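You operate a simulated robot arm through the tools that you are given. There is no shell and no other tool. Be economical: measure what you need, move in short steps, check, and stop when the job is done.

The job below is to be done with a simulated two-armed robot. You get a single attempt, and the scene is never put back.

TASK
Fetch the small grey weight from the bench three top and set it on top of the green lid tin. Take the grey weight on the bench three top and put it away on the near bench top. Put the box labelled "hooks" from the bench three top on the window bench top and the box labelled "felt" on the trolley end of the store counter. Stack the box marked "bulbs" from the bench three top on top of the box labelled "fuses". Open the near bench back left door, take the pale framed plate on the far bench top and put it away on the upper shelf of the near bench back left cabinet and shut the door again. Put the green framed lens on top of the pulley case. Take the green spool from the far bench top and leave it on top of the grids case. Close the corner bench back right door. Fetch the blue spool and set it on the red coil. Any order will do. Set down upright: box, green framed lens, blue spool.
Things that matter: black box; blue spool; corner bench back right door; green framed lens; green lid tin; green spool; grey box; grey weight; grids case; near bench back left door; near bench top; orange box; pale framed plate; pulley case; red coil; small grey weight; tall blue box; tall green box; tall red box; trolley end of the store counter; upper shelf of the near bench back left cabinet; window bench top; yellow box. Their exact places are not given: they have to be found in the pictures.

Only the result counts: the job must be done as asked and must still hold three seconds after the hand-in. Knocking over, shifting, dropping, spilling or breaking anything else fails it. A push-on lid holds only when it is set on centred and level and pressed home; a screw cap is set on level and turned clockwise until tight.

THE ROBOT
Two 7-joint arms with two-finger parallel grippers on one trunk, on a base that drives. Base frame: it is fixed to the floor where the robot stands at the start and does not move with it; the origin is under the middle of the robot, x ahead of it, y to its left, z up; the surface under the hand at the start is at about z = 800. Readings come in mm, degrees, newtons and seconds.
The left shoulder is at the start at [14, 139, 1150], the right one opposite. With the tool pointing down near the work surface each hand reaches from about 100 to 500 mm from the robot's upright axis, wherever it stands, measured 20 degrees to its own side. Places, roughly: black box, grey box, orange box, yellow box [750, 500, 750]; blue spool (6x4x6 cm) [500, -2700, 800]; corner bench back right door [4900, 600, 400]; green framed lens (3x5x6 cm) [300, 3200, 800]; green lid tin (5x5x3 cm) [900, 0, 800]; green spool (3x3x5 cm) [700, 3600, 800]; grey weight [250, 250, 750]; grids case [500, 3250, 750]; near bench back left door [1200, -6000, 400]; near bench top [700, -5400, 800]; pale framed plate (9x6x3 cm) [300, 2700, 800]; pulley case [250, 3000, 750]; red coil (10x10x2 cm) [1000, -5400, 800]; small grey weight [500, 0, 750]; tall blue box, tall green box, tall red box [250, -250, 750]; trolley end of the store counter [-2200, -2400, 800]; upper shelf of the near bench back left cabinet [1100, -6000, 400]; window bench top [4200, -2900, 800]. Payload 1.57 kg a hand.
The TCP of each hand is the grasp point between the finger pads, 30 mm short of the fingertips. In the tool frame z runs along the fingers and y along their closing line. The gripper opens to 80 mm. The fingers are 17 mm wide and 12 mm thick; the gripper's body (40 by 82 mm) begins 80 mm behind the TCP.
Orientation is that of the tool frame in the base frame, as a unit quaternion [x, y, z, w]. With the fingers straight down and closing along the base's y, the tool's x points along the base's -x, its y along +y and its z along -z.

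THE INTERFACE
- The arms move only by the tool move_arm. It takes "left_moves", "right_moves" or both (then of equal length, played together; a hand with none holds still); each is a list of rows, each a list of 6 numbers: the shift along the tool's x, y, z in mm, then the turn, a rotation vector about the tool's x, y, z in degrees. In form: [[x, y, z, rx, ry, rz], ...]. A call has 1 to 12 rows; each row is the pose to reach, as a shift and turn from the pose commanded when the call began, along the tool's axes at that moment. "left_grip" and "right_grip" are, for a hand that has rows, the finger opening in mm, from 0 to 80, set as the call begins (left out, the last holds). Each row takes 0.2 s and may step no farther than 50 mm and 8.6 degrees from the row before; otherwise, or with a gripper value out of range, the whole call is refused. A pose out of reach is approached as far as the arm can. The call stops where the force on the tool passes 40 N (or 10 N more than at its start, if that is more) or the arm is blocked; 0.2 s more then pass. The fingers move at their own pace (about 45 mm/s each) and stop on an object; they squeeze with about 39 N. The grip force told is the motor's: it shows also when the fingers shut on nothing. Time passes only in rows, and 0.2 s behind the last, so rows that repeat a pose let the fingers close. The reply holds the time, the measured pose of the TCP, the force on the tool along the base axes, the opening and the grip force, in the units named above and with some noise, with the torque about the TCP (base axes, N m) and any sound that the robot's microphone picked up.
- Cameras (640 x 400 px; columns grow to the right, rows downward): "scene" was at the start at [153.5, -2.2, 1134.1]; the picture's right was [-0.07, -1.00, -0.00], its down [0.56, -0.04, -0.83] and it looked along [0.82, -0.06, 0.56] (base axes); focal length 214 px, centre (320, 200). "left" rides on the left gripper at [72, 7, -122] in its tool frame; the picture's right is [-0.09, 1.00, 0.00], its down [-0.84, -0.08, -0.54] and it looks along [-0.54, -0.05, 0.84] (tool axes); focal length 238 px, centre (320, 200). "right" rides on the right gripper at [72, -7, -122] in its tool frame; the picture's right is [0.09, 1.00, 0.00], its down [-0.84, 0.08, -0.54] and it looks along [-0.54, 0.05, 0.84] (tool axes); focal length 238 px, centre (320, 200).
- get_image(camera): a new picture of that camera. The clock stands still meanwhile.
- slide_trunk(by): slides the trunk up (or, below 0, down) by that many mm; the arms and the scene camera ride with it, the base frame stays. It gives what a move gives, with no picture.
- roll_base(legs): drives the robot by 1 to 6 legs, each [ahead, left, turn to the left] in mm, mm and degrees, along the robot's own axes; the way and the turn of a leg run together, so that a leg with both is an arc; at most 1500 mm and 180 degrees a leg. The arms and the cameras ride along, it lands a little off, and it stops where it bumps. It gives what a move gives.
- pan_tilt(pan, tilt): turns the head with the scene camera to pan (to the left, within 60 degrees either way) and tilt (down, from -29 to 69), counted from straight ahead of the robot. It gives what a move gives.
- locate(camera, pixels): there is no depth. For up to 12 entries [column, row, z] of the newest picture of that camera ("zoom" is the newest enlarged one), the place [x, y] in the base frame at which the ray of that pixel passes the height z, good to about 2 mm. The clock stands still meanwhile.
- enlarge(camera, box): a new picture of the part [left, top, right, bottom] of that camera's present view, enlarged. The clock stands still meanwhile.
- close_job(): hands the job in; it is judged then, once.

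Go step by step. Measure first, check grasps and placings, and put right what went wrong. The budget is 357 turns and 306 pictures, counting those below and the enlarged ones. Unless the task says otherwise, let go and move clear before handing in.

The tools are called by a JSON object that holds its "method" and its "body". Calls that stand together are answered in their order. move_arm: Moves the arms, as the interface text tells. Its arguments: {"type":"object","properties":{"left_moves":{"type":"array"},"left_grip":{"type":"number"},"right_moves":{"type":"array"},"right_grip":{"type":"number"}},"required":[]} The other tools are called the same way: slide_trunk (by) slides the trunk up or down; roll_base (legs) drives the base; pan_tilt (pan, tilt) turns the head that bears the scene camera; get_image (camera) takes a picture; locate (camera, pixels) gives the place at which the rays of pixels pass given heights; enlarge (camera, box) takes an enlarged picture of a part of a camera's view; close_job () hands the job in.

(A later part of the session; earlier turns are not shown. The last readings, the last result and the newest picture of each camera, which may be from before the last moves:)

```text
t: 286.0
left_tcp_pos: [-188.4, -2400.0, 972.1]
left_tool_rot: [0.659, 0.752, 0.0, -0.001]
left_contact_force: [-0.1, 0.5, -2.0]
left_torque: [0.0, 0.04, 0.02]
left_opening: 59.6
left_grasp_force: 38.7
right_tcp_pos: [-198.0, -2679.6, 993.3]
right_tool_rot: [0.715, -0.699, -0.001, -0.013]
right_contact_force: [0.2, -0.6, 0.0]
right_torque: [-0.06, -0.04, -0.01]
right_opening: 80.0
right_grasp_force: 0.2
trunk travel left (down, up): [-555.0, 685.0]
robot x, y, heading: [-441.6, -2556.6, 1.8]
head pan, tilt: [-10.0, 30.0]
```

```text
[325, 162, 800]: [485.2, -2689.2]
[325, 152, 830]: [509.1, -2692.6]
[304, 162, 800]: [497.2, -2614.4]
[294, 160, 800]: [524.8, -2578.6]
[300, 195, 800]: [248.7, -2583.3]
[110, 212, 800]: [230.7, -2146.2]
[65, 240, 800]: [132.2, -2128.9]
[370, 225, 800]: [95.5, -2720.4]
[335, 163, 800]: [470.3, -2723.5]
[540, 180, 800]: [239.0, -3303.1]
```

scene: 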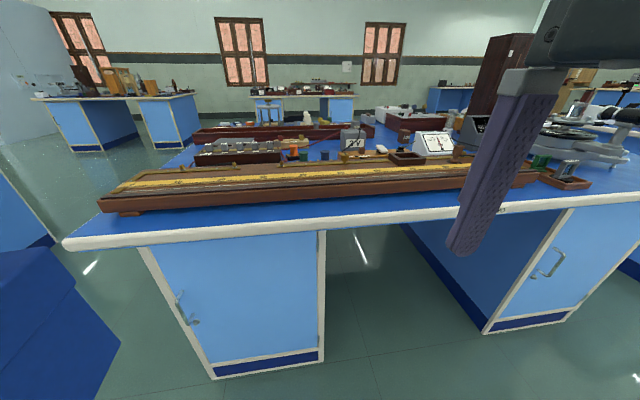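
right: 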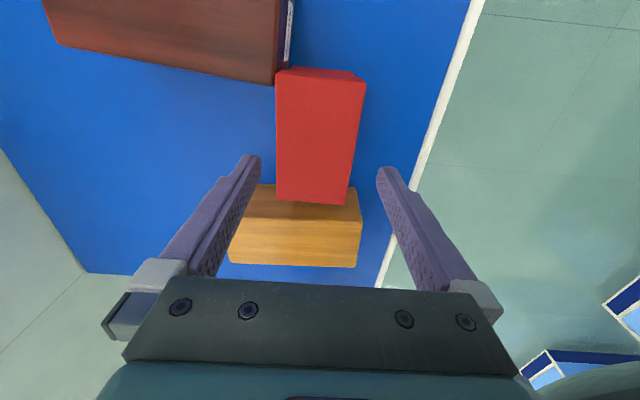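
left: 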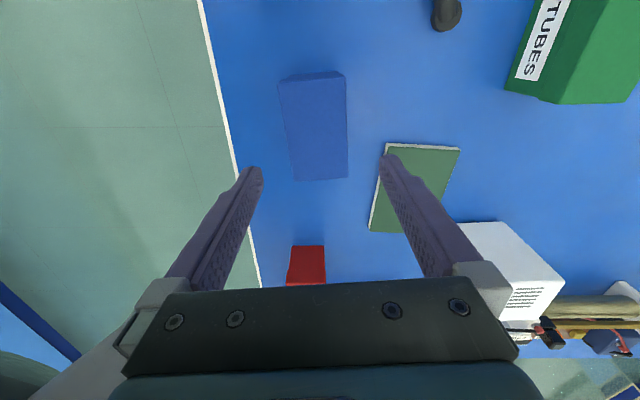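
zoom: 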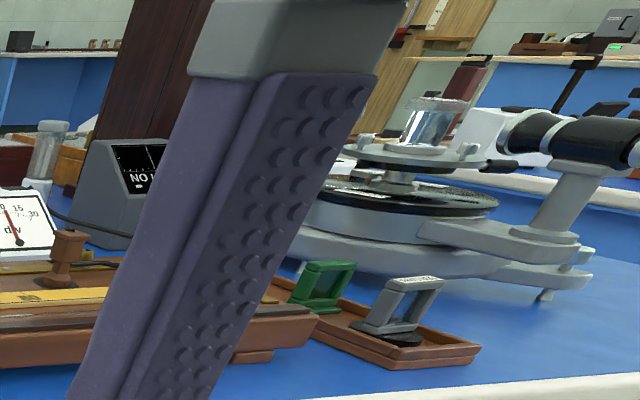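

Blue spool ≈(497,-2690). I drive in close and look from above.

{"method": "roll_base", "body": {"legs": [[460, 2, -1.8]]}}

{"method": "pan_tilt", "body": {"pan": -15, "tilt": 45}}

{"method": "get_image", "body": {"camera": "scene"}}

{"method": "get_image", "body": {"camera": "right"}}

```text
t: 288.8
left_tcp_pos: [272.5, -2395.6, 971.2]
left_tool_rot: [0.67, 0.742, 0.0, -0.001]
left_contact_force: [-0.3, 0.0, -0.9]
left_torque: [0.02, -0.01, 0.0]
left_opening: 59.4
left_grasp_force: 39.1
right_tcp_pos: [257.2, -2675.2, 993.3]
right_tool_rot: [-0.707, 0.708, 0.0, 0.011]
right_contact_force: [0.4, -0.2, 0.4]
right_torque: [-0.01, -0.02, -0.01]
right_opening: 80.1
right_grasp_force: 0.1
trunk travel left (down, up): [-555.0, 685.0]
robot x, y, heading: [22.7, -2546.6, 0.4]
head pan, tilt: [-10.0, 30.0]
```

```text
t: 289.6
left_tcp_pos: [271.6, -2394.3, 972.4]
left_tool_rot: [0.67, 0.743, 0.0, -0.002]
left_contact_force: [-0.8, 0.4, -1.9]
left_torque: [0.01, 0.01, 0.03]
left_opening: 59.6
left_grasp_force: 39.1
right_tcp_pos: [255.9, -2675.2, 992.5]
right_tool_rot: [-0.706, 0.708, 0.0, 0.012]
right_contact_force: [0.5, 0.6, -0.2]
right_torque: [0.02, 0.01, 0.02]
right_opening: 80.2
right_grasp_force: 0.0
trunk travel left (down, up): [-555.0, 685.0]
robot x, y, heading: [17.2, -2548.5, 0.4]
head pan, tilt: [-15.0, 45.0]
```

```text
215 pictures are left
```

scene: 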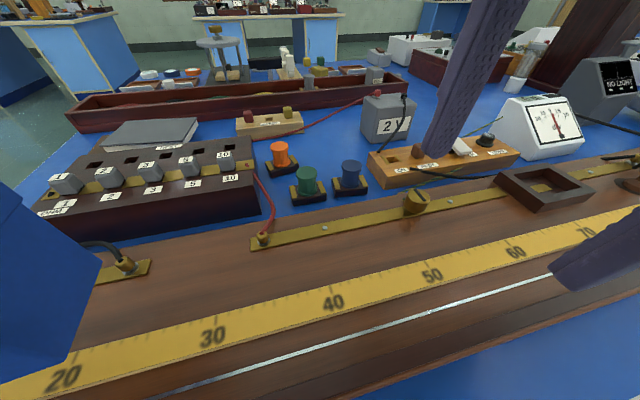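

```text
214 pictures are left
```

right: 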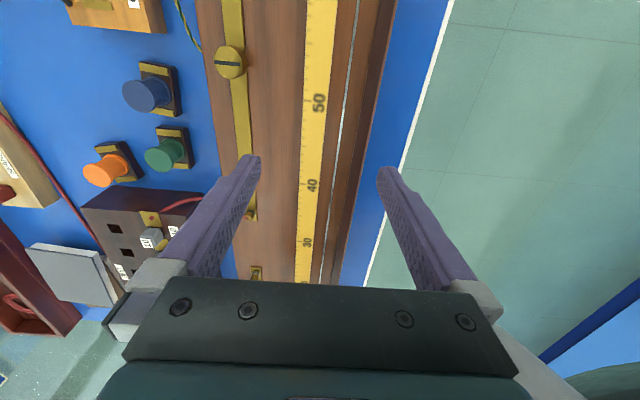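

{"method": "enlarge", "body": {"camera": "scene", "box": [250, 130, 410, 230]}}

{"method": "locate", "body": {"camera": "right", "pixels": [[139, 62, 810], [178, 68, 810], [182, 115, 810], [146, 95, 860], [172, 152, 860], [229, 63, 830], [247, 150, 830], [104, 170, 860]]}}

```text
4.00 times, centred on (330, 180) of scene
```

zoom: 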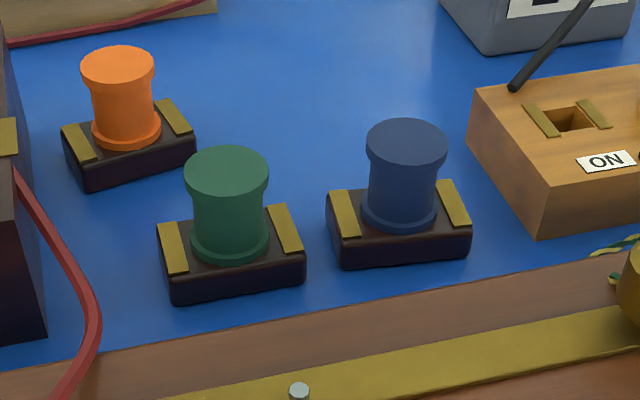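

```text
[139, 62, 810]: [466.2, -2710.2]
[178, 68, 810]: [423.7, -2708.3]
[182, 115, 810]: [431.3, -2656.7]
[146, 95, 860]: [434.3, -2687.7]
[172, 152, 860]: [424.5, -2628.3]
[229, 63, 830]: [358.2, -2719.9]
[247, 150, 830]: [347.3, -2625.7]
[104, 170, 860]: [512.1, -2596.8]
```

{"method": "locate", "body": {"camera": "zoom", "pixels": [[338, 268, 800], [469, 256, 800], [407, 137, 860], [366, 140, 860], [448, 140, 860], [400, 215, 820], [327, 190, 818], [463, 181, 818], [335, 232, 818], [470, 222, 818]]}}

```text
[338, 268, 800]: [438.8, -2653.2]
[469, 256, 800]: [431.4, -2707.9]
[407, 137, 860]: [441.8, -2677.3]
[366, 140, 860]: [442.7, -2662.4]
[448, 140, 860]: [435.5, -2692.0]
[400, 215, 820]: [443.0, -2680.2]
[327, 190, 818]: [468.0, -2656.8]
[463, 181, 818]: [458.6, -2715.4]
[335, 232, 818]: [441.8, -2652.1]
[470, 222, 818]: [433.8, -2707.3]
```

The blue item is a spool on a 6×4 base, centre ≈(446,-2682), top ≈858; neighbours are close, so I grip the spool along y with a limited opening. Rotate the right tool back and hover.

{"method": "move_arm", "body": {"right_moves": [[0.6, -17, 3, 0, 0, 8.2], [1.3, -34, 7, 0, 0, 16.4], [1.9, -52, 10, 0, 0, 24.6], [2.5, -69, 14, 0, 0, 32.8], [3.2, -86, 18, 0, 0, 41], [3.8, -103, 22, 0, 0, 49.2], [4.5, -121, 26, 0, 0, 57.4], [5.1, -138, 30, 0, 0, 65.6], [5.7, -155, 33, 0, 0, 73.8], [6.4, -173, 36, 0, 0, 82], [7, -190, 40, 0, 0, 90]], "right_grip": 50}}

{"method": "get_image", "body": {"camera": "right"}}

{"method": "get_image", "body": {"camera": "scene"}}

```text
t: 292.0
left_tcp_pos: [274.4, -2394.3, 972.3]
left_tool_rot: [0.669, 0.743, 0.0, -0.002]
left_contact_force: [0.0, -0.3, -1.2]
left_torque: [0.02, 0.01, -0.02]
left_opening: 59.3
left_grasp_force: 38.4
right_tcp_pos: [448.2, -2682.3, 956.3]
right_tool_rot: [0.002, 1.0, 0.009, 0.009]
right_contact_force: [0.3, -0.3, -0.9]
right_torque: [0.02, -0.05, 0.01]
right_opening: 50.0
right_grasp_force: 0.0
trunk travel left (down, up): [-555.0, 685.0]
robot x, y, heading: [18.2, -2546.4, 0.4]
head pan, tilt: [-15.0, 45.0]
```

```text
212 pictures are left
```

right: 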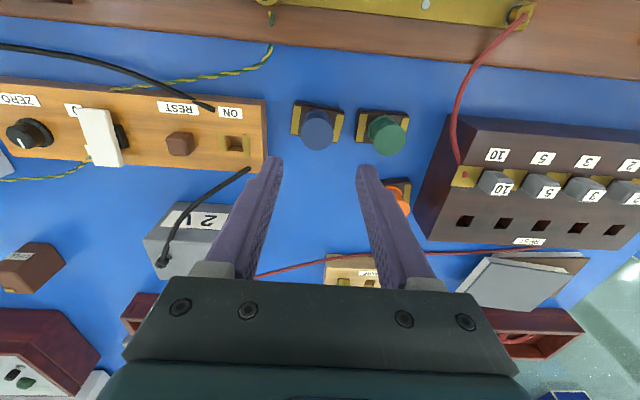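

```text
211 pictures are left
```

scene: 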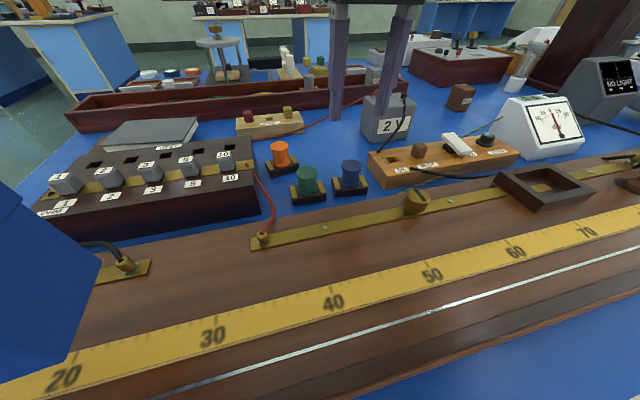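

{"method": "enlarge", "body": {"camera": "right", "box": [270, 80, 430, 180]}}

{"method": "locate", "body": {"camera": "right", "pixels": [[318, 127, 858], [318, 127, 850], [299, 103, 818], [344, 108, 818], [387, 133, 855], [270, 100, 830], [300, 70, 830], [292, 133, 818], [301, 128, 850], [334, 128, 850]]}}

```text
4.00 times, centred on (350, 130) of right
```

zoom: 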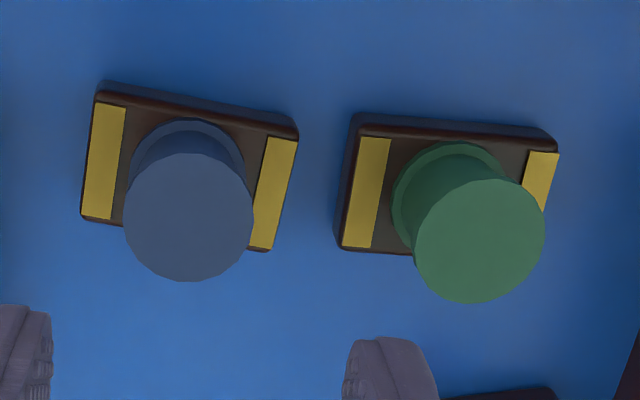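

```text
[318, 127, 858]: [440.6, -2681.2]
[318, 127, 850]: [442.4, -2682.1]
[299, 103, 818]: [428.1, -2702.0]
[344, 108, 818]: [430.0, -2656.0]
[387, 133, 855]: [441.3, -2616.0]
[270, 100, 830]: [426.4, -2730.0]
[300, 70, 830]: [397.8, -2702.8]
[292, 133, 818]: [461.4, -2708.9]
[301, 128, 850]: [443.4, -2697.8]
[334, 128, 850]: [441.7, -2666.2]
```

The spool is right beneath the hand at (447,-2682). Descend and grip.

{"method": "move_arm", "body": {"right_moves": [[1, 0, 40, 0, 0, 0], [1, 0, 75, 0, 0, 0], [1, 0, 101, 0, 0, 0]]}}

{"method": "enlarge", "body": {"camera": "scene", "box": [270, 130, 430, 230]}}

```text
t: 292.8
left_tcp_pos: [272.1, -2396.7, 971.1]
left_tool_rot: [0.67, 0.742, -0.001, -0.001]
left_contact_force: [0.7, 0.1, -2.4]
left_torque: [0.04, 0.01, 0.0]
left_opening: 59.3
left_grasp_force: 38.9
right_tcp_pos: [447.2, -2680.0, 854.8]
right_tool_rot: [0.001, 1.0, 0.009, 0.009]
right_contact_force: [0.4, -0.1, 0.1]
right_torque: [0.01, 0.01, 0.03]
right_opening: 50.0
right_grasp_force: 0.0
trunk travel left (down, up): [-555.0, 685.0]
robot x, y, heading: [19.2, -2542.6, 0.5]
head pan, tilt: [-15.0, 45.0]
```

```text
4.00 times, centred on (350, 180) of scene
```

zoom: 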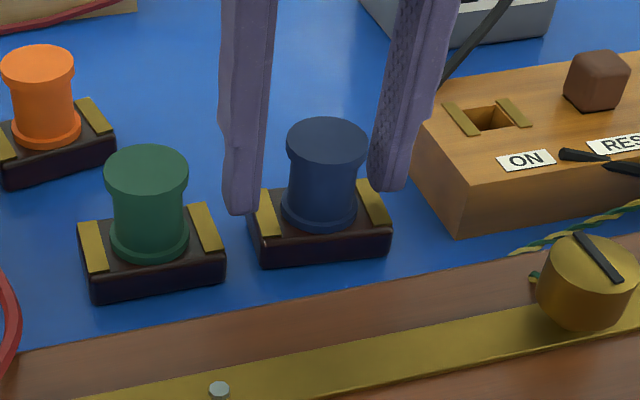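

Fingers flank the spool. Grip and lift.

{"method": "move_arm", "body": {"right_moves": [[0, 0, 0, 0, 0, 0], [0, 0, 0, 0, 0, 0], [0, 0, 0, 0, 0, 0], [0, 0, -30, 0, 0, 0], [0, 0, -70, 0, 0, 0], [0, 0, -115, 0, 0, 0]], "right_grip": 0}}

{"method": "get_image", "body": {"camera": "right"}}

{"method": "get_image", "body": {"camera": "scene"}}

```text
t: 294.2
left_tcp_pos: [273.4, -2395.4, 973.7]
left_tool_rot: [0.67, 0.742, 0.001, -0.001]
left_contact_force: [0.0, -0.4, -1.9]
left_torque: [0.03, -0.02, -0.03]
left_opening: 59.3
left_grasp_force: 38.8
right_tcp_pos: [444.7, -2681.9, 969.9]
right_tool_rot: [0.001, 1.0, 0.008, 0.008]
right_contact_force: [0.1, 0.1, -0.4]
right_torque: [0.0, -0.01, 0.03]
right_opening: 30.4
right_grasp_force: 38.4
trunk travel left (down, up): [-555.0, 685.0]
robot x, y, heading: [18.8, -2544.4, 0.0]
head pan, tilt: [-15.0, 45.0]
```

```text
208 pictures are left
```

right: 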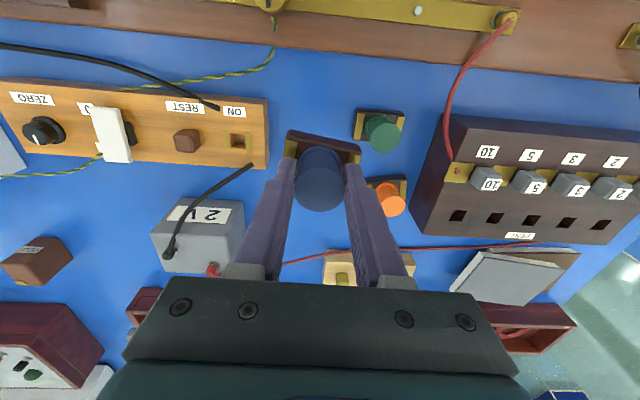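

```text
207 pictures are left
```

scene: 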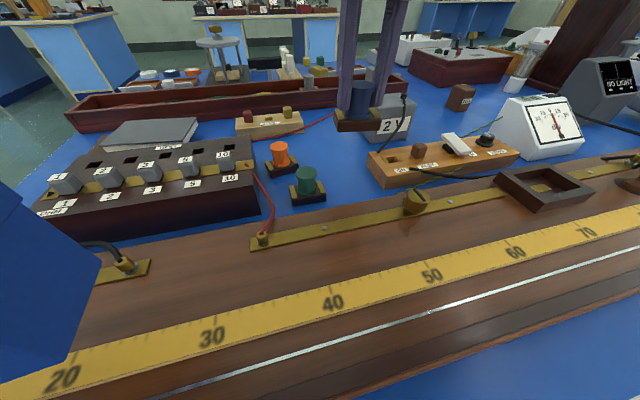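

The blue spool is held (30 mm). I tuck the right hand, back out and look along toward the near bench.

{"method": "move_arm", "body": {"right_moves": [[38, -10, -4, 0, 0, 0], [76, -20, -8, 0, 0, 0], [114, -30, -12, 0, 0, 0], [152, -40, -16, 0, 0, 0], [190, -50, -20, 0, 0, 0]]}}

{"method": "roll_base", "body": {"legs": [[-500, 0, 0], [0, -1000, 0]]}}

{"method": "pan_tilt", "body": {"pan": -50, "tilt": 20}}

{"method": "get_image", "body": {"camera": "scene"}}

```text
t: 295.4
left_tcp_pos: [271.5, -2396.4, 970.9]
left_tool_rot: [0.67, 0.743, 0.0, -0.001]
left_contact_force: [0.1, 0.3, -0.9]
left_torque: [0.0, 0.03, -0.01]
left_opening: 59.5
left_grasp_force: 39.3
right_tcp_pos: [254.6, -2732.9, 986.6]
right_tool_rot: [0.002, 1.0, 0.009, 0.008]
right_contact_force: [0.2, -0.6, -0.6]
right_torque: [-0.03, -0.02, 0.01]
right_opening: 30.5
right_grasp_force: 39.4
trunk travel left (down, up): [-555.0, 685.0]
robot x, y, heading: [21.5, -2548.9, 0.6]
head pan, tilt: [-15.0, 45.0]
```

```text
t: 303.1
left_tcp_pos: [-222.5, -3392.7, 971.8]
left_tool_rot: [0.669, 0.743, 0.0, -0.001]
left_contact_force: [-0.6, 0.5, -0.2]
left_torque: [-0.02, 0.02, 0.0]
left_opening: 59.5
left_grasp_force: 39.1
right_tcp_pos: [-238.6, -3728.1, 985.9]
right_tool_rot: [0.0, 1.0, 0.009, 0.009]
right_contact_force: [0.0, -0.8, -1.5]
right_torque: [0.03, 0.01, -0.02]
right_opening: 30.4
right_grasp_force: 39.3
trunk travel left (down, up): [-555.0, 685.0]
robot x, y, heading: [-476.5, -3542.7, 0.7]
head pan, tilt: [-15.0, 45.0]
```

```text
t: 304.1
left_tcp_pos: [-221.8, -3392.0, 972.1]
left_tool_rot: [0.668, 0.744, -0.001, 0.0]
left_contact_force: [0.7, -0.1, -1.2]
left_torque: [0.02, 0.0, 0.0]
left_opening: 59.8
left_grasp_force: 38.5
right_tcp_pos: [-237.9, -3727.5, 985.3]
right_tool_rot: [-0.001, 1.0, 0.009, 0.009]
right_contact_force: [-0.6, -0.2, -0.8]
right_torque: [0.0, 0.04, 0.01]
right_opening: 30.5
right_grasp_force: 39.3
trunk travel left (down, up): [-555.0, 685.0]
robot x, y, heading: [-478.1, -3540.7, 0.5]
head pan, tilt: [-50.0, 20.0]
```

```text
206 pictures are left
```

scene: 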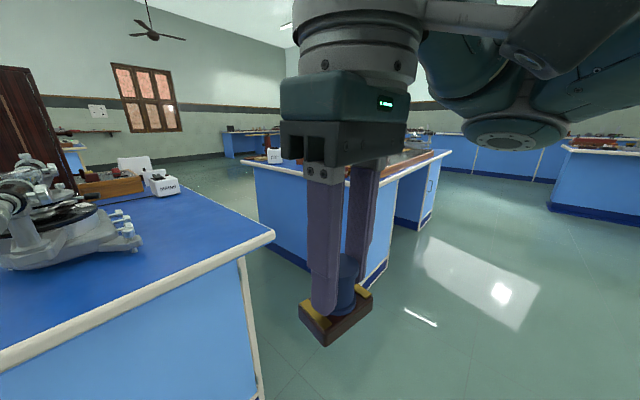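

{"method": "locate", "body": {"camera": "scene", "pixels": [[275, 235, 800], [158, 170, 800], [243, 160, 800], [452, 153, 800], [262, 235, 0], [362, 287, 0], [418, 230, 0], [565, 148, 800], [548, 207, 0], [440, 170, 0]]}}

```text
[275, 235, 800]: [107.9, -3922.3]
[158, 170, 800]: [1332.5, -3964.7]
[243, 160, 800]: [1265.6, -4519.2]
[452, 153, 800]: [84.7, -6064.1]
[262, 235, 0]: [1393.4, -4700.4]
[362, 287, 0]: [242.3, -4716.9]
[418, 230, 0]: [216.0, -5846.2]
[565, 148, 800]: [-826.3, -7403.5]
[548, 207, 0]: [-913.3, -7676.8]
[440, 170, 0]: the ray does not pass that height
```

The aisle next to bench two is only ~600 mm, so I go round through the wide aisle to the back (x≈2450) and down to the near bench's back side.

{"method": "roll_base", "body": {"legs": [[0, 1500, -0.5], [0, 590, 0], [1500, 0, 0], [1430, 0, 0]]}}

{"method": "roll_base", "body": {"legs": [[0, -1500, 0], [0, -1500, 0]]}}

{"method": "pan_tilt", "body": {"pan": -60, "tilt": 15}}

{"method": "get_image", "body": {"camera": "scene"}}

```text
t: 328.3
left_tcp_pos: [2760.0, -1373.5, 972.8]
left_tool_rot: [0.677, 0.736, 0.0, -0.002]
left_contact_force: [0.6, 0.0, -1.4]
left_torque: [-0.02, 0.05, 0.03]
left_opening: 59.7
left_grasp_force: 39.6
right_tcp_pos: [2735.1, -1708.8, 985.7]
right_tool_rot: [0.012, 1.0, 0.008, 0.009]
right_contact_force: [0.3, -0.1, -1.6]
right_torque: [-0.01, 0.01, 0.02]
right_opening: 30.4
right_grasp_force: 39.1
trunk travel left (down, up): [-555.0, 685.0]
robot x, y, heading: [2506.6, -1518.4, -0.8]
head pan, tilt: [-50.0, 20.0]
```

```text
t: 342.8
left_tcp_pos: [2690.8, -4373.3, 972.5]
left_tool_rot: [0.682, 0.732, 0.0, -0.001]
left_contact_force: [0.1, 0.1, -1.0]
left_torque: [0.02, -0.03, -0.02]
left_opening: 59.4
left_grasp_force: 39.6
right_tcp_pos: [2662.6, -4707.8, 986.6]
right_tool_rot: [0.018, 1.0, 0.009, 0.008]
right_contact_force: [0.0, -0.7, -1.2]
right_torque: [0.01, -0.03, 0.01]
right_opening: 30.5
right_grasp_force: 38.3
trunk travel left (down, up): [-555.0, 685.0]
robot x, y, heading: [2430.1, -4515.3, -1.6]
head pan, tilt: [-50.0, 20.0]
```

```text
t: 343.5
left_tcp_pos: [2691.6, -4373.1, 973.0]
left_tool_rot: [0.682, 0.731, 0.0, -0.001]
left_contact_force: [-0.5, 0.0, -1.5]
left_torque: [0.01, 0.0, 0.02]
left_opening: 59.5
left_grasp_force: 38.8
right_tcp_pos: [2661.5, -4708.3, 985.2]
right_tool_rot: [0.017, 1.0, 0.008, 0.009]
right_contact_force: [-0.9, -0.2, -0.7]
right_torque: [-0.02, 0.0, -0.02]
right_opening: 30.2
right_grasp_force: 39.3
trunk travel left (down, up): [-555.0, 685.0]
robot x, y, heading: [2431.3, -4512.1, -2.0]
head pan, tilt: [-60.0, 15.0]
```

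```text
205 pictures are left
```

scene: 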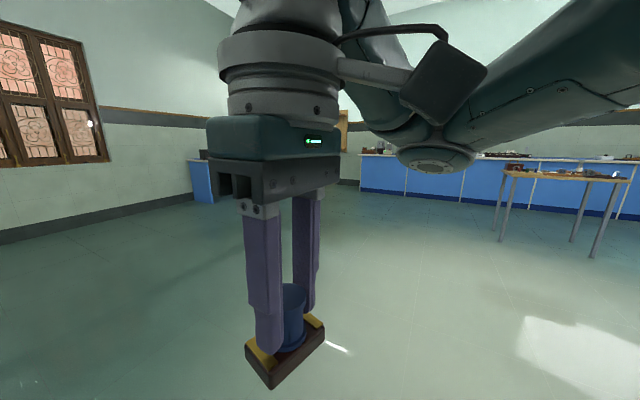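

There is a small table at px (500–625,170–255). I locate it before turning.

{"method": "locate", "body": {"camera": "scene", "pixels": [[591, 257, 0], [499, 241, 0], [528, 213, 0], [572, 240, 0], [405, 195, 0], [620, 215, 0]]}}

{"method": "roll_base", "body": {"legs": [[0, 0, 90], [0, 0, 91.6]]}}

{"method": "pan_tilt", "body": {"pan": 20, "tilt": 20}}

{"method": "get_image", "body": {"camera": "scene"}}

```text
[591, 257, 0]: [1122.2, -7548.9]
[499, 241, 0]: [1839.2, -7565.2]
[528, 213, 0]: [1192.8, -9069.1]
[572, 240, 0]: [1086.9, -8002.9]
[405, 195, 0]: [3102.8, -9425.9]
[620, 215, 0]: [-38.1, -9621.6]
```

```text
t: 351.6
left_tcp_pos: [2179.4, -4665.2, 972.7]
left_tool_rot: [0.744, -0.668, 0.002, 0.0]
left_contact_force: [-0.1, -0.2, -1.3]
left_torque: [-0.01, 0.0, -0.03]
left_opening: 59.5
left_grasp_force: 39.2
right_tcp_pos: [2194.7, -4328.7, 986.1]
right_tool_rot: [1.0, 0.003, -0.009, 0.008]
right_contact_force: [-0.3, -0.4, -0.9]
right_torque: [0.01, 0.01, -0.01]
right_opening: 30.3
right_grasp_force: 39.0
trunk travel left (down, up): [-555.0, 685.0]
robot x, y, heading: [2436.1, -4512.4, -179.5]
head pan, tilt: [-60.0, 15.0]
```

```text
t: 353.1
left_tcp_pos: [2180.7, -4665.5, 972.0]
left_tool_rot: [0.744, -0.668, 0.001, 0.0]
left_contact_force: [0.6, 0.0, -0.7]
left_torque: [0.01, 0.01, 0.04]
left_opening: 59.2
left_grasp_force: 39.2
right_tcp_pos: [2196.5, -4328.7, 986.1]
right_tool_rot: [1.0, 0.002, -0.009, 0.009]
right_contact_force: [-0.1, -0.1, -1.2]
right_torque: [0.01, 0.01, -0.01]
right_opening: 30.4
right_grasp_force: 38.6
trunk travel left (down, up): [-555.0, 685.0]
robot x, y, heading: [2430.6, -4513.7, -179.5]
head pan, tilt: [20.0, 20.0]
```

```text
204 pictures are left
```

scene: 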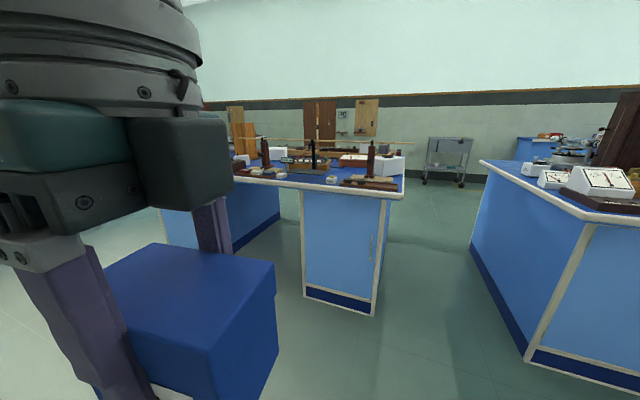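

Near bench is ahead-left. I move to about (1800,-5300) for a good view.

{"method": "roll_base", "body": {"legs": [[0, 790, 0], [650, 0, 0]]}}

{"method": "pan_tilt", "body": {"pan": 0, "tilt": 35}}

{"method": "get_image", "body": {"camera": "scene"}}

```text
t: 360.6
left_tcp_pos: [1535.0, -5454.0, 971.8]
left_tool_rot: [0.742, -0.671, 0.001, 0.0]
left_contact_force: [0.1, -0.1, -1.2]
left_torque: [0.0, 0.01, 0.01]
left_opening: 59.3
left_grasp_force: 39.0
right_tcp_pos: [1552.8, -5118.3, 986.3]
right_tool_rot: [1.0, -0.002, -0.008, 0.009]
right_contact_force: [-0.8, -0.6, -1.0]
right_torque: [-0.01, -0.02, -0.02]
right_opening: 30.2
right_grasp_force: 39.1
trunk travel left (down, up): [-555.0, 685.0]
robot x, y, heading: [1784.2, -5304.3, -179.7]
head pan, tilt: [20.0, 20.0]
```

```text
t: 361.4
left_tcp_pos: [1534.4, -5453.3, 971.5]
left_tool_rot: [0.742, -0.671, 0.001, 0.0]
left_contact_force: [0.1, 0.4, -2.1]
left_torque: [-0.02, 0.0, 0.01]
left_opening: 59.6
left_grasp_force: 39.7
right_tcp_pos: [1552.7, -5118.2, 986.6]
right_tool_rot: [1.0, -0.002, -0.008, 0.008]
right_contact_force: [0.1, -0.2, -0.9]
right_torque: [0.0, 0.0, -0.02]
right_opening: 30.4
right_grasp_force: 39.6
trunk travel left (down, up): [-555.0, 685.0]
robot x, y, heading: [1789.5, -5303.5, -179.8]
head pan, tilt: [0.0, 35.0]
```

```text
203 pictures are left
```

scene: 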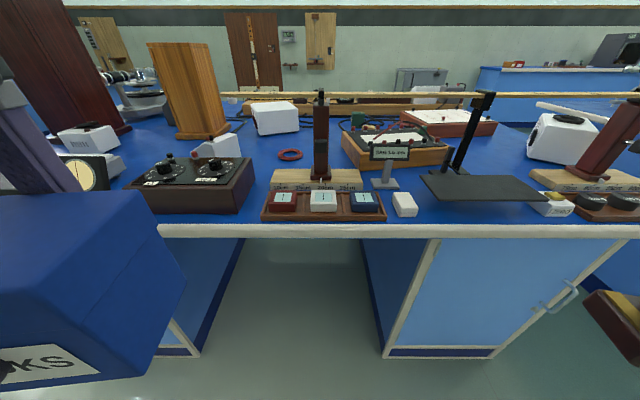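

The red coil is at px (290,154), lying flat behind some items. I zoom and locate.

{"method": "enlarge", "body": {"camera": "scene", "box": [180, 100, 420, 230]}}

{"method": "locate", "body": {"camera": "scene", "pixels": [[276, 155, 810], [304, 155, 810], [290, 149, 820], [290, 161, 800], [290, 226, 800], [270, 193, 800], [313, 176, 820], [240, 155, 800], [180, 138, 800], [250, 137, 800], [395, 215, 800]]}}

```text
2.67 times, centred on (300, 165) of scene
```

zoom: 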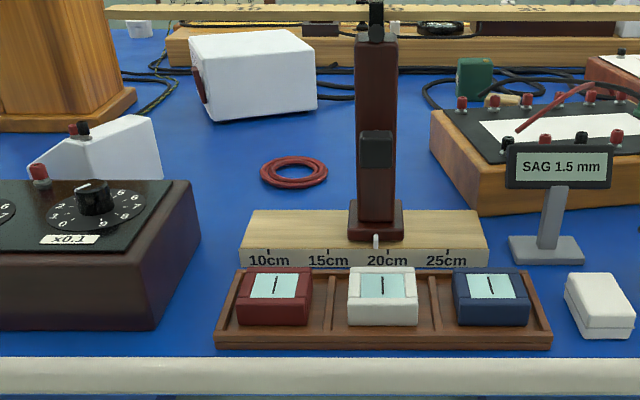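

```text
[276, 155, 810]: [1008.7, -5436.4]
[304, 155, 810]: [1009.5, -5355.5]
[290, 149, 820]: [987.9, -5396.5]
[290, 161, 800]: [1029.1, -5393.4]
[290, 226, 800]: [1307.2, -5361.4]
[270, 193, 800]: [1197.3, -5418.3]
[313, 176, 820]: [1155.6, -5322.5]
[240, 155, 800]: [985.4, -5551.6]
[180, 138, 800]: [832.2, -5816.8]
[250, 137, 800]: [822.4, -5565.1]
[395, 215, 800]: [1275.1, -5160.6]
```

Coil centre ≈(1005,-5396); a dark pillar stands at (1152,-5320) up to z≈1100. I raise the trunk 150 mm so the forearm clears it, and position at (1500,-5560).

{"method": "slide_trunk", "body": {"by": 150}}

{"method": "roll_base", "body": {"legs": [[0, 255, -0.3], [290, 0, 0]]}}

{"method": "pan_tilt", "body": {"pan": -15, "tilt": 45}}

{"method": "get_image", "body": {"camera": "scene"}}

```text
t: 363.2
left_tcp_pos: [1534.1, -5453.9, 1121.9]
left_tool_rot: [0.742, -0.671, 0.002, 0.0]
left_contact_force: [0.2, -0.2, -1.2]
left_torque: [0.0, 0.0, 0.03]
left_opening: 59.2
left_grasp_force: 38.6
right_tcp_pos: [1553.0, -5118.4, 1137.6]
right_tool_rot: [1.0, -0.001, -0.009, 0.009]
right_contact_force: [0.7, -0.2, -0.3]
right_torque: [-0.01, -0.01, 0.03]
right_opening: 30.4
right_grasp_force: 38.5
trunk travel left (down, up): [-705.0, 535.0]
robot x, y, heading: [1785.7, -5305.4, -179.8]
head pan, tilt: [0.0, 35.0]
```

```text
t: 366.6
left_tcp_pos: [1241.0, -5708.1, 1122.3]
left_tool_rot: [0.741, -0.672, 0.002, 0.0]
left_contact_force: [0.1, -0.4, -1.3]
left_torque: [-0.02, 0.0, -0.02]
left_opening: 59.5
left_grasp_force: 39.3
right_tcp_pos: [1260.5, -5372.2, 1135.3]
right_tool_rot: [1.0, -0.004, -0.008, 0.009]
right_contact_force: [-0.4, 0.5, -0.7]
right_torque: [-0.03, 0.01, -0.02]
right_opening: 30.3
right_grasp_force: 39.4
trunk travel left (down, up): [-705.0, 535.0]
robot x, y, heading: [1491.8, -5560.0, 180.2]
head pan, tilt: [0.0, 35.0]
```

```text
t: 367.4
left_tcp_pos: [1240.9, -5707.5, 1121.9]
left_tool_rot: [0.741, -0.672, 0.002, -0.001]
left_contact_force: [-0.3, 0.6, -0.5]
left_torque: [-0.03, 0.02, 0.03]
left_opening: 59.4
left_grasp_force: 39.0
right_tcp_pos: [1261.3, -5372.7, 1135.8]
right_tool_rot: [1.0, -0.004, -0.008, 0.009]
right_contact_force: [-0.2, 0.6, -1.1]
right_torque: [0.02, -0.02, 0.02]
right_opening: 30.4
right_grasp_force: 39.4
trunk travel left (down, up): [-705.0, 535.0]
robot x, y, heading: [1494.4, -5558.9, 180.0]
head pan, tilt: [-15.0, 45.0]
```

```text
201 pictures are left
```

scene: 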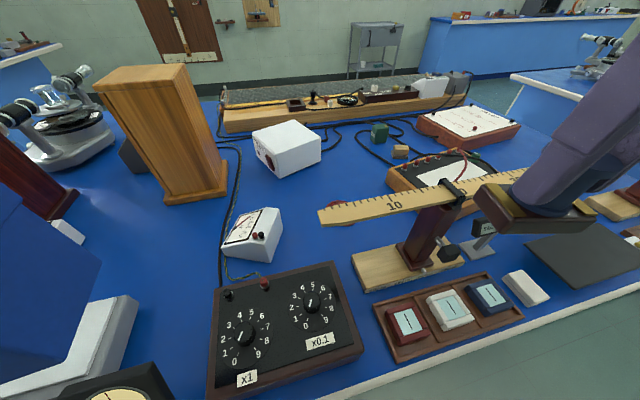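

A ruler is cantilevered from the pillar over the bench, near the coil. I triangulate its height and the coil.

{"method": "locate", "body": {"camera": "scene", "pixels": [[320, 216, 900], [320, 216, 1000], [320, 216, 1050], [320, 216, 1100], [445, 192, 1080], [340, 203, 820], [338, 222, 800], [452, 183, 1050]]}}

{"method": "enlarge", "body": {"camera": "scene", "box": [270, 140, 560, 300]}}

```text
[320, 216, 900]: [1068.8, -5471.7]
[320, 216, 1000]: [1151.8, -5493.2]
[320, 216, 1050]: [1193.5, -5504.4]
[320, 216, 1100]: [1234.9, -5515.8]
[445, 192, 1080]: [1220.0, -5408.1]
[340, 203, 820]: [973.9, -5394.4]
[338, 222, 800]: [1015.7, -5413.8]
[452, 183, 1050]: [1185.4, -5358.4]
```

```text
2.21 times, centred on (415, 220) of scene
```

zoom: 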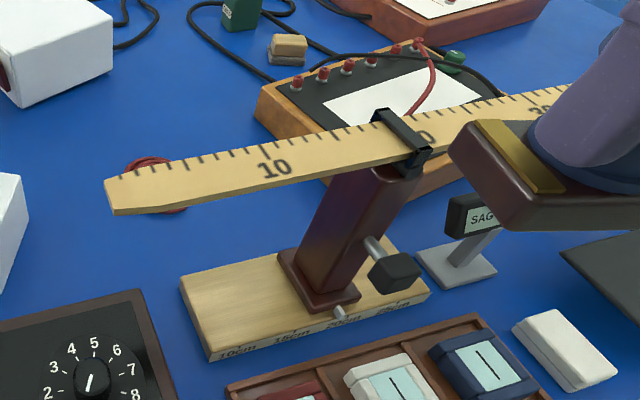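

Using the corrected camera pose, the ruler is at x≈1150, z≈1000, tip y≈-5493; the coil lies 145 mm beyond. I yaw the right tool so its camera faces aside, then drive in above the ruler.

{"method": "move_arm", "body": {"right_moves": [[0, 0, 0, 0, 0, -8.2], [0, 0, 0, 0, 0, -16.4], [0, 0, 0, 0, 0, -24.6], [0, 0, 0, 0, 0, -32.8], [0, 0, 0, 0, 0, -41], [0, 0, 0, 0, 0, -49.2], [0, 0, 0, 0, 0, -57.4], [0, 0, 0, 0, 0, -65.6], [0, 0, 0, 0, 0, -73.8], [0, 0, 0, 0, 0, -82], [0, 0, 0, 0, 0, -90]]}}

{"method": "roll_base", "body": {"legs": [[95, 0, 0]]}}

{"method": "get_image", "body": {"camera": "scene"}}

{"method": "get_image", "body": {"camera": "right"}}

```text
t: 369.8
left_tcp_pos: [1239.7, -5708.4, 1122.6]
left_tool_rot: [0.741, -0.672, 0.001, 0.0]
left_contact_force: [-0.8, -0.3, -0.9]
left_torque: [-0.01, 0.0, 0.0]
left_opening: 59.5
left_grasp_force: 39.1
right_tcp_pos: [1259.5, -5372.3, 1135.9]
right_tool_rot: [0.708, 0.706, -0.011, 0.001]
right_contact_force: [-0.4, -0.1, -1.8]
right_torque: [0.01, 0.01, 0.04]
right_opening: 30.2
right_grasp_force: 38.9
trunk travel left (down, up): [-705.0, 535.0]
robot x, y, heading: [1495.6, -5557.8, 180.2]
head pan, tilt: [-15.0, 45.0]
```

```text
t: 370.9
left_tcp_pos: [1145.5, -5707.8, 1122.5]
left_tool_rot: [0.741, -0.672, 0.002, 0.0]
left_contact_force: [-0.5, -0.6, -1.7]
left_torque: [-0.02, 0.02, -0.03]
left_opening: 59.5
left_grasp_force: 39.3
right_tcp_pos: [1164.7, -5372.8, 1135.9]
right_tool_rot: [0.71, 0.705, -0.012, 0.001]
right_contact_force: [0.3, -0.3, -1.1]
right_torque: [-0.03, 0.01, 0.01]
right_opening: 30.6
right_grasp_force: 39.5
trunk travel left (down, up): [-705.0, 535.0]
robot x, y, heading: [1405.2, -5556.8, 179.9]
head pan, tilt: [-15.0, 45.0]
```

```text
199 pictures are left
```

scene: 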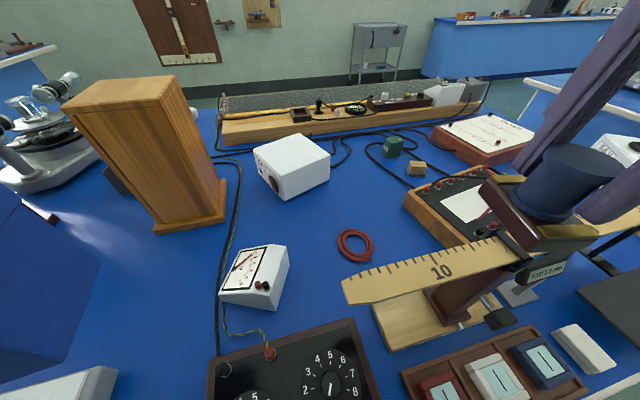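

```text
198 pictures are left
```

right: 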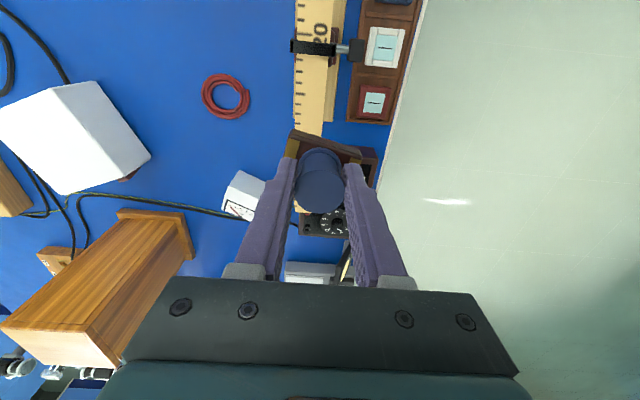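

The coil is visible in both views: scene (355,244), right (226,96). Locate.

{"method": "locate", "body": {"camera": "right", "pixels": [[226, 97, 815], [202, 95, 810], [250, 98, 810], [226, 73, 810], [226, 120, 810], [215, 96, 815], [239, 97, 815]]}}

{"method": "locate", "body": {"camera": "scene", "pixels": [[355, 244, 815], [337, 245, 810], [374, 246, 810], [355, 229, 810], [356, 262, 810]]}}

{"method": "enlarge", "body": {"camera": "right", "box": [180, 60, 276, 130]}}

```text
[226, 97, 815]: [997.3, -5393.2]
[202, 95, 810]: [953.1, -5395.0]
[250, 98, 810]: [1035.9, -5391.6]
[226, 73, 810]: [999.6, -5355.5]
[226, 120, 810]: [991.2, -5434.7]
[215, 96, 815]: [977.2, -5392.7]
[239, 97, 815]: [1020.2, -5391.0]
```

```text
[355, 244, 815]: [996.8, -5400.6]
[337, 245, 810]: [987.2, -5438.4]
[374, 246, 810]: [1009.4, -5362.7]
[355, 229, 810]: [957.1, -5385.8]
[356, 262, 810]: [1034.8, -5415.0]
```

```text
5.71 times, centred on (228, 95) of right
```

zoom: 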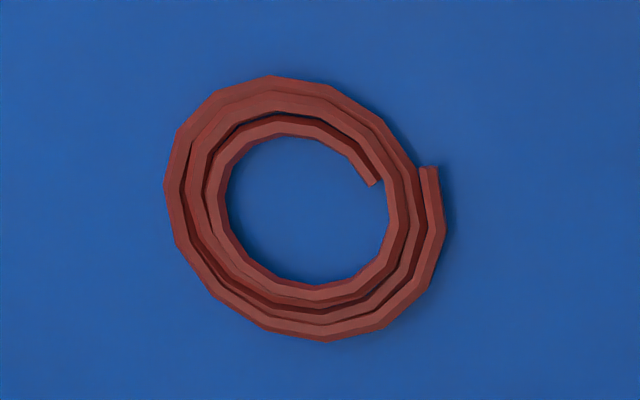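

Coil centre ≈(997,-5396). I move past the ruler at height, then descend part way and check the forearm clearance.

{"method": "move_arm", "body": {"right_moves": [[-6, -42, 0, 0, 0, 0], [-12, -84, 0, 0, 0, 0], [-18, -126, 0, 0, 0, 0], [-24, -169, 0, 0, 0, 0], [-24, -169, 45, 0, 0, 0], [-24, -169, 90, 0, 0, 0], [-24, -169, 135, 0, 0, 0]]}}

{"method": "get_image", "body": {"camera": "scene"}}

{"method": "get_image", "body": {"camera": "right"}}

```text
t: 372.6
left_tcp_pos: [1147.1, -5709.2, 1122.4]
left_tool_rot: [0.741, -0.672, 0.002, 0.001]
left_contact_force: [-0.5, -0.8, -1.5]
left_torque: [-0.04, -0.01, 0.04]
left_opening: 59.5
left_grasp_force: 38.6
right_tcp_pos: [995.5, -5397.2, 1004.6]
right_tool_rot: [0.709, 0.705, -0.013, 0.001]
right_contact_force: [0.2, 0.0, -0.6]
right_torque: [-0.02, -0.02, 0.0]
right_opening: 30.5
right_grasp_force: 39.2
trunk travel left (down, up): [-705.0, 535.0]
robot x, y, heading: [1402.1, -5558.8, 180.2]
head pan, tilt: [-15.0, 45.0]
```

```text
196 pictures are left
```

scene: 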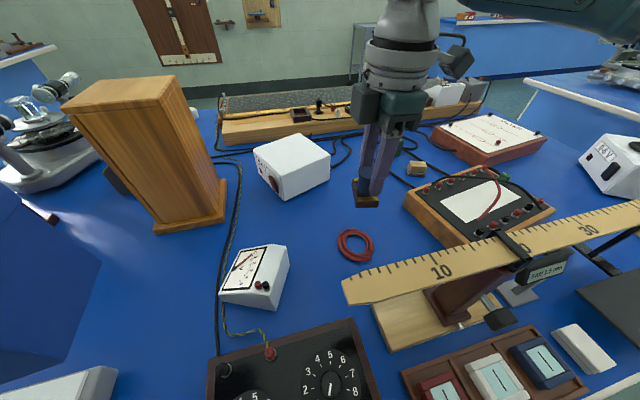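

```text
195 pictures are left
```

right: 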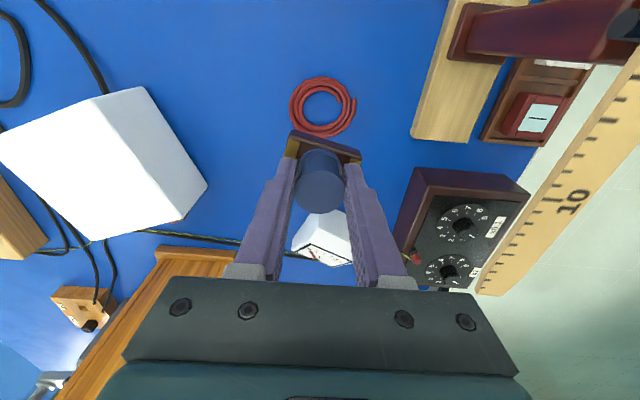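

{"method": "locate", "body": {"camera": "right", "pixels": [[323, 77, 812], [322, 137, 806], [290, 107, 810], [357, 107, 810], [323, 106, 812]]}}

{"method": "locate", "body": {"camera": "scene", "pixels": [[355, 244, 812], [337, 245, 810], [374, 246, 810], [355, 229, 810], [356, 262, 810]]}}

```text
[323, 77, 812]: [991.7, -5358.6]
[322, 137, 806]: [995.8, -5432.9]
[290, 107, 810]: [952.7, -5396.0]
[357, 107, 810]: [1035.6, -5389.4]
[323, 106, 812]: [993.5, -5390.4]
```

```text
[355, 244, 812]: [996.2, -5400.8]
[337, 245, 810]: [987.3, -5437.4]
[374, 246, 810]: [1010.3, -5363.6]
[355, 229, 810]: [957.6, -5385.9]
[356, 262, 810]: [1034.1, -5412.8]
```

Aligned over the coil (centre ≈(995,-5396)). Descend, with a 2° level correction, in small final steps.

{"method": "move_arm", "body": {"right_moves": [[0, 0, 40, -2, 0, 0], [0, 0, 80, -2, 0, 0], [0, 0, 115, -2, 0, 0], [0, 0, 122, -2, 0, 0], [0, 0, 126, -2, 0, 0], [0, 0, 129, -2, 0, 0], [0, 0, 131, -2, 0, 0]]}}

{"method": "enlarge", "body": {"camera": "scene", "box": [310, 190, 430, 280]}}

```text
t: 374.1
left_tcp_pos: [1146.6, -5708.0, 1122.2]
left_tool_rot: [0.741, -0.672, 0.001, 0.001]
left_contact_force: [-0.3, 0.2, -1.4]
left_torque: [0.01, -0.02, 0.0]
left_opening: 59.7
left_grasp_force: 38.9
right_tcp_pos: [994.2, -5400.1, 872.9]
right_tool_rot: [0.709, 0.705, 0.0, 0.013]
right_contact_force: [-0.3, -1.2, -1.3]
right_torque: [0.01, -0.03, 0.01]
right_opening: 30.2
right_grasp_force: 39.2
trunk travel left (down, up): [-705.0, 535.0]
robot x, y, heading: [1401.1, -5557.4, 180.0]
head pan, tilt: [-15.0, 45.0]
```

```text
4.44 times, centred on (370, 235) of scene
```

zoom: 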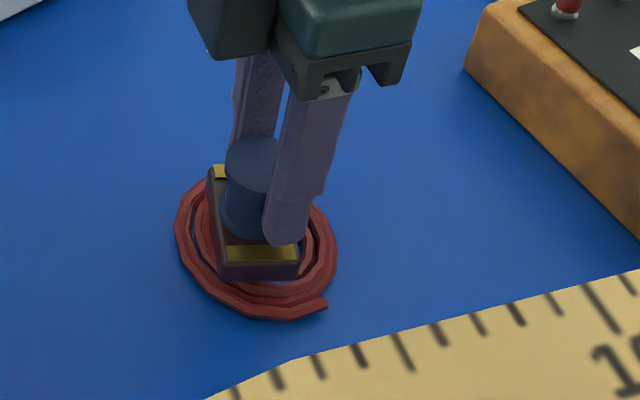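

Centred over the coil, not yet touching. Continue down slowly.

{"method": "move_arm", "body": {"right_moves": [[0, 0, 2, 0, 0, 0], [0, 0, 4, 0, 0, 0], [0, 0, 6, 0, 0, 0], [0, 0, 8, 0, 0, 0], [0, 0, 10, 0, 0, 0]]}}

{"method": "enlarge", "body": {"camera": "scene", "box": [310, 190, 430, 280]}}

```text
t: 375.4
left_tcp_pos: [1146.9, -5708.3, 1122.5]
left_tool_rot: [0.742, -0.671, 0.002, 0.001]
left_contact_force: [0.0, 0.9, -1.3]
left_torque: [0.0, 0.02, 0.0]
left_opening: 59.7
left_grasp_force: 38.9
right_tcp_pos: [1002.2, -5397.8, 865.6]
right_tool_rot: [0.71, 0.705, 0.001, 0.012]
right_contact_force: [-0.1, 0.1, 3.5]
right_torque: [-0.02, 0.07, 0.0]
right_opening: 30.4
right_grasp_force: 39.2
right hand out of reach, approached as far as the arm can: row 1, 2, 3, 4, 5
trunk travel left (down, up): [-705.0, 535.0]
robot x, y, heading: [1402.6, -5559.8, 180.0]
head pan, tilt: [-15.0, 45.0]
```

```text
4.44 times, centred on (370, 235) of scene
```

zoom: 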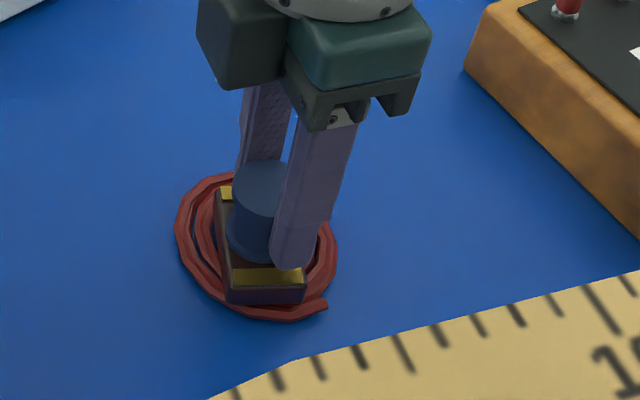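

The arm reached its limit and drew 7 mm nearer; lightly touching. I lift by the trunk, nudge the base 8 mm ahead, and lower again by the trunk.

{"method": "slide_trunk", "body": {"by": 12}}

{"method": "roll_base", "body": {"legs": [[8, 0, 0]]}}

{"method": "slide_trunk", "body": {"by": -12}}

{"method": "enlarge", "body": {"camera": "scene", "box": [310, 190, 430, 280]}}

```text
t: 375.9
left_tcp_pos: [1146.8, -5707.9, 1134.2]
left_tool_rot: [0.741, -0.671, 0.001, 0.001]
left_contact_force: [0.1, -0.3, -1.9]
left_torque: [0.01, -0.01, 0.03]
left_opening: 59.6
left_grasp_force: 39.5
right_tcp_pos: [1000.9, -5398.8, 877.4]
right_tool_rot: [0.709, 0.705, 0.002, 0.013]
right_contact_force: [0.7, -0.9, -0.9]
right_torque: [0.01, -0.01, 0.02]
right_opening: 30.4
right_grasp_force: 38.8
trunk travel left (down, up): [-717.0, 523.0]
robot x, y, heading: [1400.7, -5556.5, 180.1]
head pan, tilt: [-15.0, 45.0]
```

```text
t: 376.7
left_tcp_pos: [1138.1, -5707.3, 1133.4]
left_tool_rot: [0.741, -0.671, 0.001, 0.001]
left_contact_force: [-0.2, -0.2, -1.1]
left_torque: [0.0, 0.01, 0.01]
left_opening: 59.7
left_grasp_force: 38.5
right_tcp_pos: [993.8, -5398.2, 877.2]
right_tool_rot: [0.71, 0.704, 0.0, 0.013]
right_contact_force: [0.4, 1.0, -1.0]
right_torque: [0.0, -0.01, -0.01]
right_opening: 30.3
right_grasp_force: 39.2
trunk travel left (down, up): [-717.0, 523.0]
robot x, y, heading: [1392.9, -5556.4, 180.1]
head pan, tilt: [-15.0, 45.0]
```

```text
t: 377.3
left_tcp_pos: [1138.4, -5706.6, 1121.6]
left_tool_rot: [0.74, -0.672, 0.001, 0.0]
left_contact_force: [1.0, 0.4, -1.2]
left_torque: [0.01, 0.0, 0.03]
left_opening: 59.4
left_grasp_force: 38.5
right_tcp_pos: [993.4, -5397.8, 866.1]
right_tool_rot: [0.71, 0.704, 0.0, 0.013]
right_contact_force: [1.1, 0.8, 4.7]
right_torque: [0.02, 0.12, 0.01]
right_opening: 30.5
right_grasp_force: 38.9
trunk travel left (down, up): [-705.0, 535.0]
robot x, y, heading: [1391.5, -5557.5, 180.0]
head pan, tilt: [-15.0, 45.0]
```

```text
4.44 times, centred on (370, 235) of scene
```

zoom: 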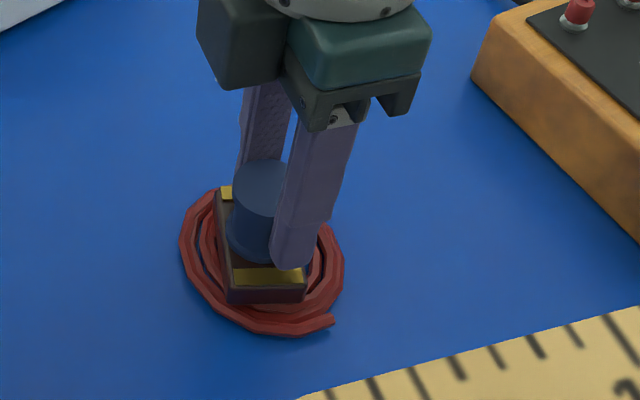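

Centred and touching (4.7 N). Open, then raise with the trunk.

{"method": "move_arm", "body": {"right_moves": [[0, 0, 0, 0, 0, 0], [0, 0, 0, 0, 0, 0], [0, 0, 0, 0, 0, 0]], "right_grip": 55}}

{"method": "slide_trunk", "body": {"by": 120}}

{"method": "enlarge", "body": {"camera": "scene", "box": [290, 190, 450, 310]}}

```text
t: 378.1
left_tcp_pos: [1139.9, -5707.4, 1121.5]
left_tool_rot: [0.742, -0.671, 0.003, 0.0]
left_contact_force: [-0.1, -0.2, -0.9]
left_torque: [0.01, 0.03, 0.01]
left_opening: 59.5
left_grasp_force: 39.5
right_tcp_pos: [994.3, -5399.0, 864.8]
right_tool_rot: [0.71, 0.704, 0.0, 0.014]
right_contact_force: [0.7, 0.1, -0.6]
right_torque: [0.0, 0.01, 0.03]
right_opening: 55.0
right_grasp_force: 0.0
trunk travel left (down, up): [-705.0, 535.0]
robot x, y, heading: [1393.6, -5562.5, 180.1]
head pan, tilt: [-15.0, 45.0]
```

```text
t: 379.6
left_tcp_pos: [1138.0, -5707.6, 1242.0]
left_tool_rot: [0.741, -0.671, 0.003, 0.0]
left_contact_force: [0.3, -0.7, -1.2]
left_torque: [0.02, 0.01, 0.03]
left_opening: 59.5
left_grasp_force: 39.0
right_tcp_pos: [994.1, -5398.5, 985.3]
right_tool_rot: [0.71, 0.704, 0.001, 0.013]
right_contact_force: [0.6, 0.2, -0.7]
right_torque: [0.03, 0.0, 0.0]
right_opening: 55.1
right_grasp_force: 0.0
trunk travel left (down, up): [-825.0, 415.0]
robot x, y, heading: [1390.7, -5558.6, 179.8]
head pan, tilt: [-15.0, 45.0]
```

```text
3.33 times, centred on (370, 250) of scene
```

zoom: 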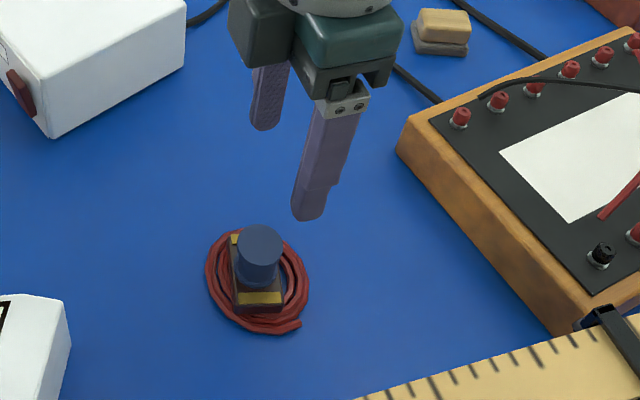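

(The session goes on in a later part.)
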